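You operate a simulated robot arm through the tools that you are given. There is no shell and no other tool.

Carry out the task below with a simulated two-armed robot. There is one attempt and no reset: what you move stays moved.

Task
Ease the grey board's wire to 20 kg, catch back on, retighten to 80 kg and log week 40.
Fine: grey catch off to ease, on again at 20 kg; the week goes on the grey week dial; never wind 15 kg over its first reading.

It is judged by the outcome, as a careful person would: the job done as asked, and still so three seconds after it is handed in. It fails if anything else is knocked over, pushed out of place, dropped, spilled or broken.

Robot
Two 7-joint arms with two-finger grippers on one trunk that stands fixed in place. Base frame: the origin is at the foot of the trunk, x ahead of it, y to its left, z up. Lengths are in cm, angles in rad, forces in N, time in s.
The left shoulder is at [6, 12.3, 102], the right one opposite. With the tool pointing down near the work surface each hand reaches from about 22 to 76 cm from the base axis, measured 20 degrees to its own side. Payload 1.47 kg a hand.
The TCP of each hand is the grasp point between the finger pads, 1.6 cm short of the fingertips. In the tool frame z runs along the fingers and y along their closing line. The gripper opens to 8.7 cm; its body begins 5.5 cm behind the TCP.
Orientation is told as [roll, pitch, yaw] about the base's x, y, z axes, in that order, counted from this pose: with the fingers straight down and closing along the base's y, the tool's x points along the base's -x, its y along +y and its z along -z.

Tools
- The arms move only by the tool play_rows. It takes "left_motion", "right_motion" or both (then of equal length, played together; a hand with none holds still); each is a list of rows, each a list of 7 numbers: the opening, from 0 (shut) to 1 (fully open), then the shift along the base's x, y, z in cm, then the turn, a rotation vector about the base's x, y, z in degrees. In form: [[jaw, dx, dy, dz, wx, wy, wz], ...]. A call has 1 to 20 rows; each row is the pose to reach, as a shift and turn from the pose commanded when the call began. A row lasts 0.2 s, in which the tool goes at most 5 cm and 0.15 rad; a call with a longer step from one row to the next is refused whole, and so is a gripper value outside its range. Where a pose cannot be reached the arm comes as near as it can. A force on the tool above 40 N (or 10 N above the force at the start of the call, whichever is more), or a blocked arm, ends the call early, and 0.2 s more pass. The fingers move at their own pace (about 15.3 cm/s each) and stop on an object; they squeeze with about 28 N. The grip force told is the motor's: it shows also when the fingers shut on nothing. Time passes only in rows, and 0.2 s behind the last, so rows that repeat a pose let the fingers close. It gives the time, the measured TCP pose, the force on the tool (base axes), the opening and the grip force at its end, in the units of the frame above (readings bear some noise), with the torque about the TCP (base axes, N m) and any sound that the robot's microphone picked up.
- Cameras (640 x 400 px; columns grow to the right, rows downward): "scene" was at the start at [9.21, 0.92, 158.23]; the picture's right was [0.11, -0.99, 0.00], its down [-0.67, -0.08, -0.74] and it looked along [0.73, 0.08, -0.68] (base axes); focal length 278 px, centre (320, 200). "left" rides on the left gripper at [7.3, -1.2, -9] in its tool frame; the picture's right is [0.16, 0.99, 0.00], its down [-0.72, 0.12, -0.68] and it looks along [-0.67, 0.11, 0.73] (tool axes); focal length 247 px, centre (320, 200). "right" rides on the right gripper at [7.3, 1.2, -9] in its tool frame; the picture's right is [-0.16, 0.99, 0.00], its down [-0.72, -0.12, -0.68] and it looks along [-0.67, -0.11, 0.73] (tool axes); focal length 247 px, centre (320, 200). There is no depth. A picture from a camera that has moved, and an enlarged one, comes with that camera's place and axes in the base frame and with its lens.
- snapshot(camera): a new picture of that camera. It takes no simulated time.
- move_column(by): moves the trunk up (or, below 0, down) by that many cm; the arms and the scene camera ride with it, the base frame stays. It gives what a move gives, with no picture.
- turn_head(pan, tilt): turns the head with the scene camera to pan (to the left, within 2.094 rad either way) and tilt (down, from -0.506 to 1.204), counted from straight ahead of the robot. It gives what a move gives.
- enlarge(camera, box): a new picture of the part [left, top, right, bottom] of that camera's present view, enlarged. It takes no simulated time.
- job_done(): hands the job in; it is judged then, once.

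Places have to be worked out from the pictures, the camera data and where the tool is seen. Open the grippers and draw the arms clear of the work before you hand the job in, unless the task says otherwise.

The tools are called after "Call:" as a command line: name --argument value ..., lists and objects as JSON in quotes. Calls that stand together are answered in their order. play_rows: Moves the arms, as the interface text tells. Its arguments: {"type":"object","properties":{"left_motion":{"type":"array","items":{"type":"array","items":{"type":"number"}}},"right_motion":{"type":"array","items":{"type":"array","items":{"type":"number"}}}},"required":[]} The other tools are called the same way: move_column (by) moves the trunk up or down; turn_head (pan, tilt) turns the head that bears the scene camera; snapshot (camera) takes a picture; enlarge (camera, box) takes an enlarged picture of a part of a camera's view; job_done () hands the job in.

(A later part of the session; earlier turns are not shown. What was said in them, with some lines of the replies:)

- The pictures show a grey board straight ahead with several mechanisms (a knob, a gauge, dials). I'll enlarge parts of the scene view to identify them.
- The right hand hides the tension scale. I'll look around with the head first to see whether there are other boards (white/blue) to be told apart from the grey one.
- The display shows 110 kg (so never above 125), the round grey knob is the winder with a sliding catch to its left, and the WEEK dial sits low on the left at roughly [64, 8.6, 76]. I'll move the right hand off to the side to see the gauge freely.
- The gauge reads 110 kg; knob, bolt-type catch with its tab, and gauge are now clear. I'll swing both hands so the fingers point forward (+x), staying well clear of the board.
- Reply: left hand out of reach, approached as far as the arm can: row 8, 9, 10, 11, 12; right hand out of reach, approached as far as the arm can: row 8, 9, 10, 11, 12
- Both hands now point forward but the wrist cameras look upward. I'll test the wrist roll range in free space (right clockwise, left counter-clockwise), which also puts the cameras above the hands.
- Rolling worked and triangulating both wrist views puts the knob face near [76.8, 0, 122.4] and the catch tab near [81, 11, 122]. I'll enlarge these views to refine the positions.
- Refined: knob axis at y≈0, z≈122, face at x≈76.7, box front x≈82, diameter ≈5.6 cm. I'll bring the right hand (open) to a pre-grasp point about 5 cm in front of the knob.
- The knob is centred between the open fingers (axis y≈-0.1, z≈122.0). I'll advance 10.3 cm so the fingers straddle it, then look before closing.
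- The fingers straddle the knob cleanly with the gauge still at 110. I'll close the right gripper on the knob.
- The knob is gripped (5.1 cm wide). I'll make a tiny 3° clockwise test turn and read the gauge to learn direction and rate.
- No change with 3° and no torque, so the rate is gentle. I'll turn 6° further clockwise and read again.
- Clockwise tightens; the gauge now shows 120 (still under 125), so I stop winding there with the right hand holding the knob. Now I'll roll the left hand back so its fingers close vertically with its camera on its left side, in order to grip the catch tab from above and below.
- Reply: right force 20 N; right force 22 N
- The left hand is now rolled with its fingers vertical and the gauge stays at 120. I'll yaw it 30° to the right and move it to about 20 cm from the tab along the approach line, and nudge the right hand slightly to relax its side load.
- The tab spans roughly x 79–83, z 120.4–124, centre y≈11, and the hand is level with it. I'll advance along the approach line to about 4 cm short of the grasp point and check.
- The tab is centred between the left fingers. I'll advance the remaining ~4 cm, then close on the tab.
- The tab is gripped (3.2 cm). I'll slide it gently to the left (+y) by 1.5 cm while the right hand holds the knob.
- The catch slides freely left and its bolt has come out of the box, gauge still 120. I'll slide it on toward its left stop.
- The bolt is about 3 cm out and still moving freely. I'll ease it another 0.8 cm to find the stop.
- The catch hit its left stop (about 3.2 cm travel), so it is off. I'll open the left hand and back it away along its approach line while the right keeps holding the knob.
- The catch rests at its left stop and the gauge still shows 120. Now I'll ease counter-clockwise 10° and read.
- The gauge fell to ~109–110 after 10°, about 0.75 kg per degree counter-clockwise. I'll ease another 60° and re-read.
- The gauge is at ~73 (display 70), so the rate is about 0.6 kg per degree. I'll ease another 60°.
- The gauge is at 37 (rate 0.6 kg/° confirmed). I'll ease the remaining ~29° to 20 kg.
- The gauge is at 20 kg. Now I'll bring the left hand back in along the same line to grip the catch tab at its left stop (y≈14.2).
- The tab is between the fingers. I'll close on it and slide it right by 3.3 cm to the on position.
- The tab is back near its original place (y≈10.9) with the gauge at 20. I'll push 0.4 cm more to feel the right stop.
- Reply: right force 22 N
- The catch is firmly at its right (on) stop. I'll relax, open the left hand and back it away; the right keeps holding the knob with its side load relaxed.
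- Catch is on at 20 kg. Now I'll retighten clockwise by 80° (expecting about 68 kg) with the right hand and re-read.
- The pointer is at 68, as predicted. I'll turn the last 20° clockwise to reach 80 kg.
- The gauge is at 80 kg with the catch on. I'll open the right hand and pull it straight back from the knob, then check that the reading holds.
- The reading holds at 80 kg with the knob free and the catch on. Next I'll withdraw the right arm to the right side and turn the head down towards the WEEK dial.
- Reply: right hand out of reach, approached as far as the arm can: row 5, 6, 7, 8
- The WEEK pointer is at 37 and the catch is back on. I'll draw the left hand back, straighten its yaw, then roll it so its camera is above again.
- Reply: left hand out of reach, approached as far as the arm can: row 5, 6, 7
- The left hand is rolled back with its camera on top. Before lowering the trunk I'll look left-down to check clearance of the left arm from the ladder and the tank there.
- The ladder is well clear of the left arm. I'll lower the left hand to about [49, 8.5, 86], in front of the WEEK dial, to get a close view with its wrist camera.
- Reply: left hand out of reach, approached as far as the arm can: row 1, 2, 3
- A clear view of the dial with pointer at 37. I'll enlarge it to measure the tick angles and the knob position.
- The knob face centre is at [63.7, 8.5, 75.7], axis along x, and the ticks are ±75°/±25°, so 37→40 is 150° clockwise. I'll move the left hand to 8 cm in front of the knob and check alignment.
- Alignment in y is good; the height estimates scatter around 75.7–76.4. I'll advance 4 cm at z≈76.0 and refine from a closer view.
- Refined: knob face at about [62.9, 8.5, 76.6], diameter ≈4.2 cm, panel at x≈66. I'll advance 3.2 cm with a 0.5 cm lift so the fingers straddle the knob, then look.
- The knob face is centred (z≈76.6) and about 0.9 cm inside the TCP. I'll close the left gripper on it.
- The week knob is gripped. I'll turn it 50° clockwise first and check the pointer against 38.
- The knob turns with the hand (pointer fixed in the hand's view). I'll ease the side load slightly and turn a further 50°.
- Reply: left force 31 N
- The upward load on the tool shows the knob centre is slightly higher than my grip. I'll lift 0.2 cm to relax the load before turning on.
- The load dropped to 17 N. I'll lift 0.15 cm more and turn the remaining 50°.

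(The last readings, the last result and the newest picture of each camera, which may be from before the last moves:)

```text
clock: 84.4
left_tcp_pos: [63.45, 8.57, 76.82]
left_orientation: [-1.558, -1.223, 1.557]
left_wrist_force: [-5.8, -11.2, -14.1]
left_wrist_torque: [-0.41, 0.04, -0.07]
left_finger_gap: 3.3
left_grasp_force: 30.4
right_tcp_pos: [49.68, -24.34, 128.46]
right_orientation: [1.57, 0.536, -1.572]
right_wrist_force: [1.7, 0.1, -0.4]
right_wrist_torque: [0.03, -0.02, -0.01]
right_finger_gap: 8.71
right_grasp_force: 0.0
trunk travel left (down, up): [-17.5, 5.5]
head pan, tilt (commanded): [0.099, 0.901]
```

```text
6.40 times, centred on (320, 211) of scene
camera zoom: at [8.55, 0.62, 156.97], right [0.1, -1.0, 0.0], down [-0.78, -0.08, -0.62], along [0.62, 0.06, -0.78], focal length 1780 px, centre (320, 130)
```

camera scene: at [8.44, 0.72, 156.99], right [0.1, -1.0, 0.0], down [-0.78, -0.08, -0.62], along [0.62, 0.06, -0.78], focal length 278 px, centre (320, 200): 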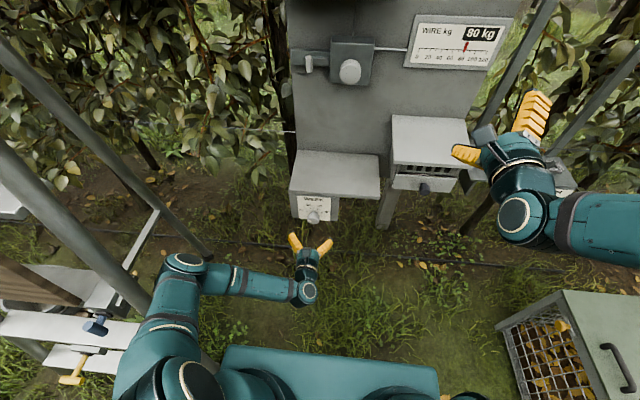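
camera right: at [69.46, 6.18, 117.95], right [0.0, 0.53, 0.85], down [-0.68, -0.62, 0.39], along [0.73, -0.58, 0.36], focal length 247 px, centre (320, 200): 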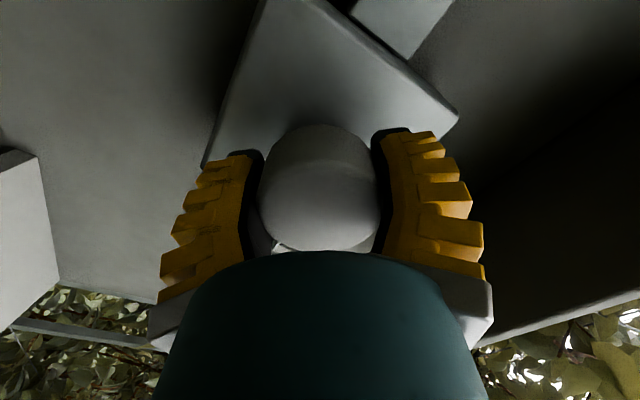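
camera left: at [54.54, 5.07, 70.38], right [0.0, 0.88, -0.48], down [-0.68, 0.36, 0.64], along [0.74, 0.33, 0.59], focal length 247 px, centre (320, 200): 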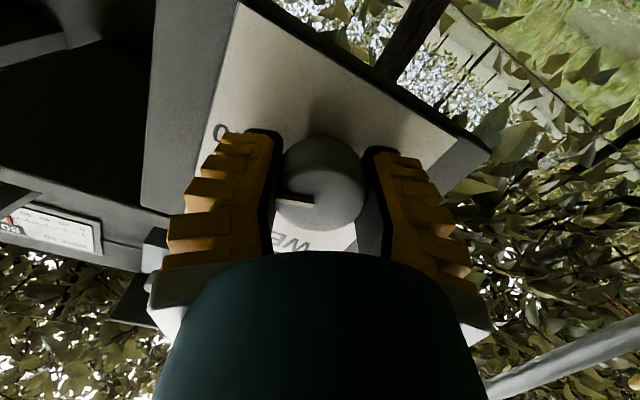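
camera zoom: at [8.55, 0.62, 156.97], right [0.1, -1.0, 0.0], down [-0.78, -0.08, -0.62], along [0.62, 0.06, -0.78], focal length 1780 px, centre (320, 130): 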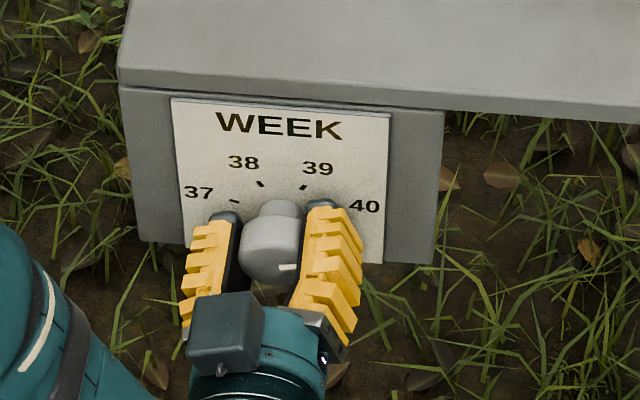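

The pointer now faces right, toward 40, after 150° and I feel a slight resisting torque (likely the end). I'll open the left hand and pull straight back to inspect the dial.

Call:
play_rows --left_motion '[[0.3, 0, 0, -0.1, 0, 0, 0], [0.8, 0, 0, -0.1, 0, 0, 0], [1, 0, 0, -0.1, 0, 0, 0], [1, 0, 0, -0.1, 0, 0, 0], [1, -3, 0, -0.1, 0, 0, 0], [1, -6, 0, -0.1, 0, 0, 0], [1, -10, 0, -0.1, 0, 0, 0], [1, -13, 0, -0.1, 0, 0, 0]]'

Call:
enlarge --camera "scene" --box '[280, 180, 360, 230]'

Call:
snapshot --camera "left"

Call:
snapshot --camera "scene"

```text
clock: 86.2
left_tcp_pos: [50.51, 8.5, 76.98]
left_orientation: [-1.573, -1.223, 1.572]
left_wrist_force: [0.5, 0.2, 0.0]
left_wrist_torque: [0.0, -0.03, -0.03]
left_finger_gap: 8.7
left_grasp_force: 0.1
right_tcp_pos: [49.49, -24.17, 128.53]
right_orientation: [1.572, 0.533, -1.57]
right_wrist_force: [-0.2, 0.2, 0.1]
right_wrist_torque: [-0.02, -0.01, 0.03]
right_finger_gap: 8.7
right_grasp_force: 0.0
trunk travel left (down, up): [-17.5, 5.5]
head pan, tilt (commanded): [0.099, 0.901]
```

```text
8.00 times, centred on (320, 205) of scene
camera zoom: at [8.45, 0.71, 156.98], right [0.1, -1.0, 0.0], down [-0.78, -0.08, -0.62], along [0.62, 0.06, -0.78], focal length 2226 px, centre (320, 160)
```

zoom: 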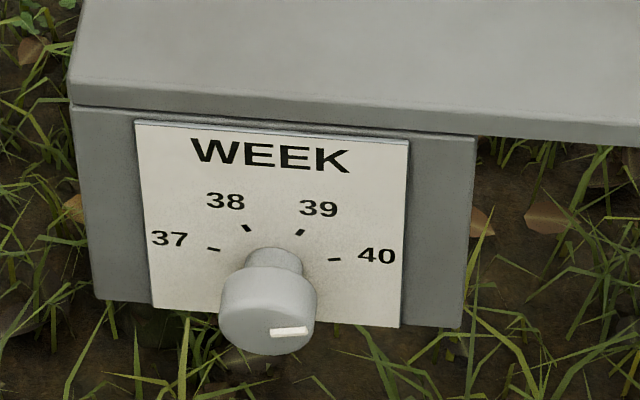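

```text
taken
camera left: at [41.61, 5.15, 70.43], right [0.0, 0.87, -0.49], down [-0.68, 0.36, 0.64], along [0.73, 0.33, 0.6], focal length 247 px, centre (320, 200)
```

left: 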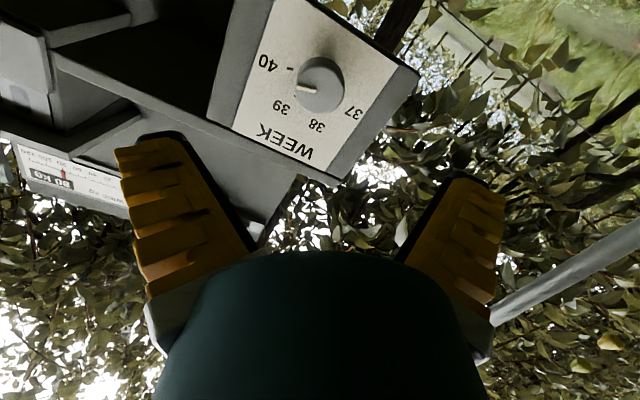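

```text
taken
camera scene: at [8.45, 0.71, 156.98], right [0.1, -1.0, 0.0], down [-0.78, -0.08, -0.62], along [0.62, 0.06, -0.78], focal length 278 px, centre (320, 200)
```

scene: 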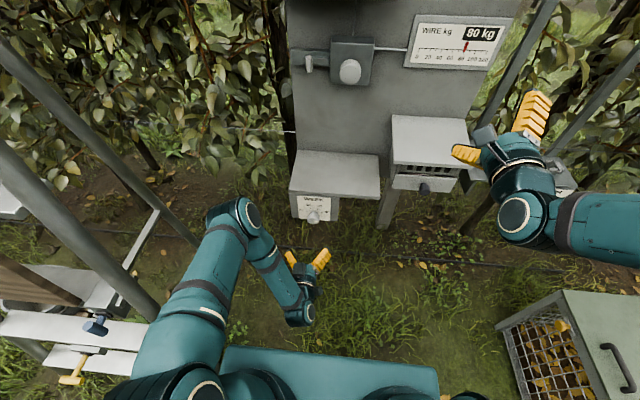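

The scene view shows the pointer on 40. I'll enlarge both views to confirm its accuracy.

Call:
enlarge --camera "left" --box '[240, 40, 368, 120]'

Call:
enlarge --camera "scene" --box '[295, 195, 335, 220]'

Call:
enlarge --camera "scene" --box '[280, 0, 520, 150]'

```text
5.00 times, centred on (304, 80) of left
camera zoom: at [41.61, 5.15, 70.43], right [0.0, 0.87, -0.49], down [-0.68, 0.36, 0.64], along [0.73, 0.33, 0.6], focal length 1235 px, centre (400, 800)
```

zoom: 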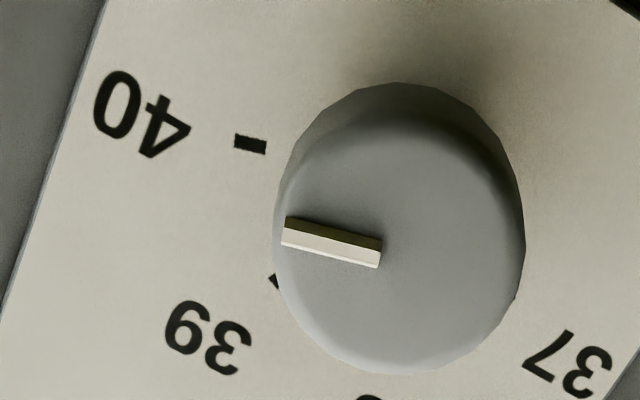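

```text
16.00 times, centred on (315, 208) of scene
camera zoom: at [8.45, 0.71, 156.98], right [0.1, -1.0, 0.0], down [-0.78, -0.08, -0.62], along [0.62, 0.06, -0.78], focal length 4451 px, centre (400, 80)
```

zoom: 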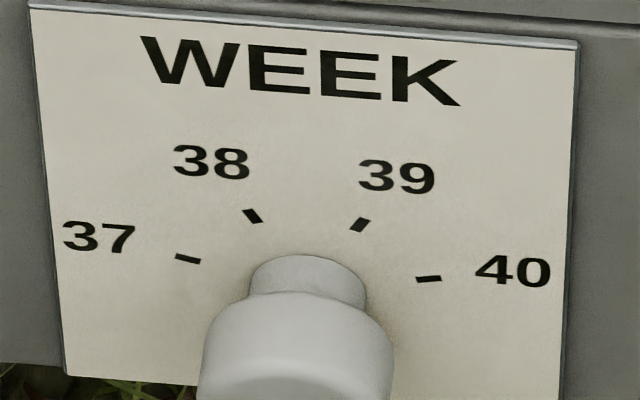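

```text
2.67 times, centred on (400, 75) of scene
camera zoom: at [8.45, 0.71, 156.98], right [0.1, -1.0, 0.0], down [-0.78, -0.08, -0.62], along [0.62, 0.06, -0.78], focal length 742 px, centre (107, 533)
```

zoom: 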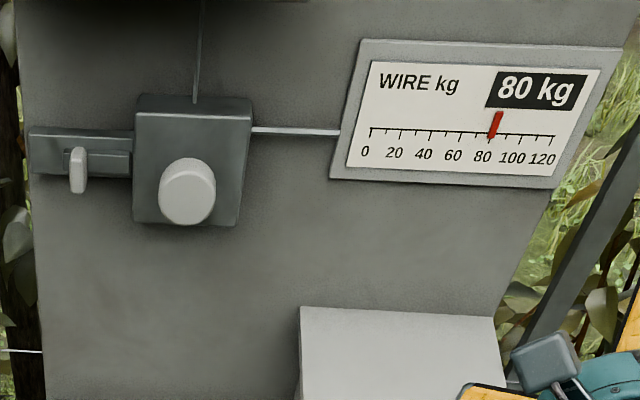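

The pointer measures about 74° right of up, i.e. on the 40 tick (75°), the gauge reads 80 and the catch is on. I'll draw the left arm clear to the side and do a last check.

Call:
play_rows --left_motion '[[1, -0.5, 2, 1, 0, 0, 0], [1, -1, 5, 3, 0, 0, 0], [1, -1, 8, 5, 0, 0, 0], [1, -1, 11, 8, 0, 0, 0], [1, -1, 14, 11, 0, 0, 0], [1, -1, 17, 14, 0, 0, 0], [1, -1, 17, 14, 0, 0, 0]]' --right_motion '[[1, 0, 0, 0, 0, 0, 0], [1, 0, -1, 0, 0, 0, 0], [1, 0, -2, 0, 0, 0, 0], [1, 0, -3, 0, 0, 0, 0], [1, 0, -3, 0, 0, 0, 0], [1, 0, -3, 0, 0, 0, 0], [1, 0, -3, 0, 0, 0, 0]]'

Call:
turn_head --pan 0.0 --tilt 0.7

Call:
snapshot --camera "scene"

Call:
enlarge --camera "scene" --box '[260, 50, 500, 200]'

Call:
enlarge --camera "scene" --box '[250, 240, 350, 302]'

```text
clock: 87.8
left_tcp_pos: [49.65, 25.63, 90.88]
left_orientation: [-1.57, -1.223, 1.567]
left_wrist_force: [0.0, 0.4, 0.6]
left_wrist_torque: [-0.02, 0.02, -0.02]
left_finger_gap: 8.71
left_grasp_force: 0.1
right_tcp_pos: [49.63, -27.19, 128.46]
right_orientation: [1.57, 0.532, -1.57]
right_wrist_force: [0.0, -0.1, 0.1]
right_wrist_torque: [0.0, 0.03, 0.0]
right_finger_gap: 8.69
right_grasp_force: 0.1
trunk travel left (down, up): [-17.5, 5.5]
head pan, tilt (commanded): [0.099, 0.901]
```

```text
clock: 88.6
left_tcp_pos: [49.56, 25.53, 90.99]
left_orientation: [-1.571, -1.222, 1.571]
left_wrist_force: [0.0, -0.1, -0.3]
left_wrist_torque: [0.02, 0.01, 0.01]
left_finger_gap: 8.7
left_grasp_force: 0.0
right_tcp_pos: [49.55, -27.19, 128.34]
right_orientation: [1.572, 0.531, -1.57]
right_wrist_force: [0.0, 0.6, 0.3]
right_wrist_torque: [0.03, -0.01, 0.04]
right_finger_gap: 8.7
right_grasp_force: 0.1
trunk travel left (down, up): [-17.5, 5.5]
head pan, tilt (commanded): [0.0, 0.7]
```

```text
taken
camera scene: at [9.45, -0.04, 158.59], right [0.0, -1.0, 0.0], down [-0.64, 0.0, -0.76], along [0.76, 0.0, -0.64], focal length 278 px, centre (320, 200)
```

scene: 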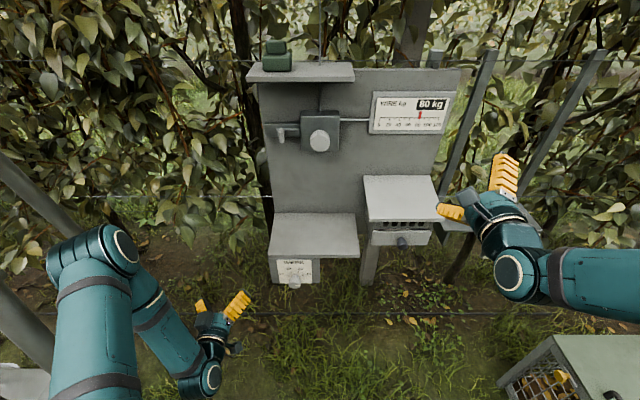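

```text
2.67 times, centred on (380, 125) of scene
camera zoom: at [9.45, -0.04, 158.59], right [0.0, -1.0, 0.0], down [-0.64, 0.0, -0.76], along [0.76, 0.0, -0.64], focal length 742 px, centre (160, 400)
```

zoom: 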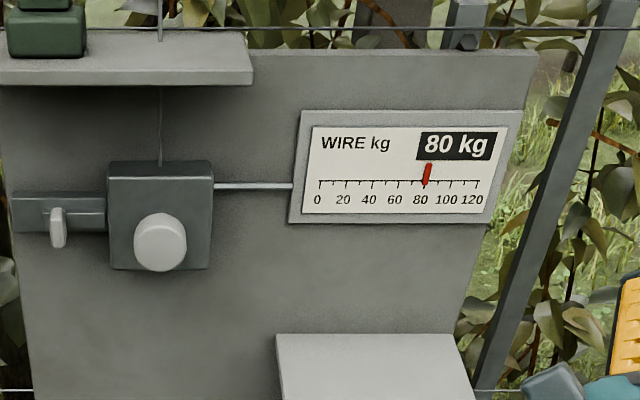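

```text
6.40 times, centred on (300, 271) of scene
camera zoom: at [9.45, -0.04, 158.59], right [0.0, -1.0, 0.0], down [-0.64, 0.0, -0.76], along [0.76, 0.0, -0.64], focal length 1780 px, centre (448, -254)
```

zoom: 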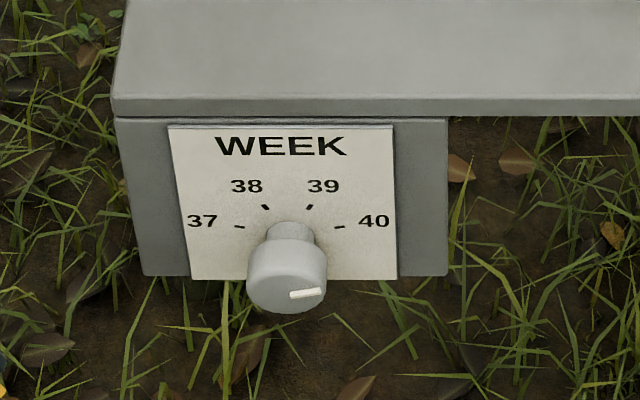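

The wire gauge reads 80 kg with the catch on, the week dial points at 40, both hands are open and clear, and nothing else has moved. I'm handing the job in.

Call:
job_done

```text
The job is handed in.
```

I eased the grey board's wire to 20 kg, put the catch back on, retightened it to 80 kg, and set the week dial to 40. The job is handed in.

- **Wire:** it started at 110 kg. In the first test turns, with the catch still on, I wound it up until the display read 120 kg. That was about 117 on the pointer, and the limit was 125. With the catch off, I eased it down to 20 kg.
- **Catch:** at 20 kg I slid it back to its stop on the on side. After retightening, the gauge held at 80 kg with the knob released.
- **Week dial:** I turned it from 37 to 40. The pointer sits on the 40 mark to within a couple of degrees.
- **Afterwards:** both hands are open and clear of the board. I saw nothing else knocked or moved.
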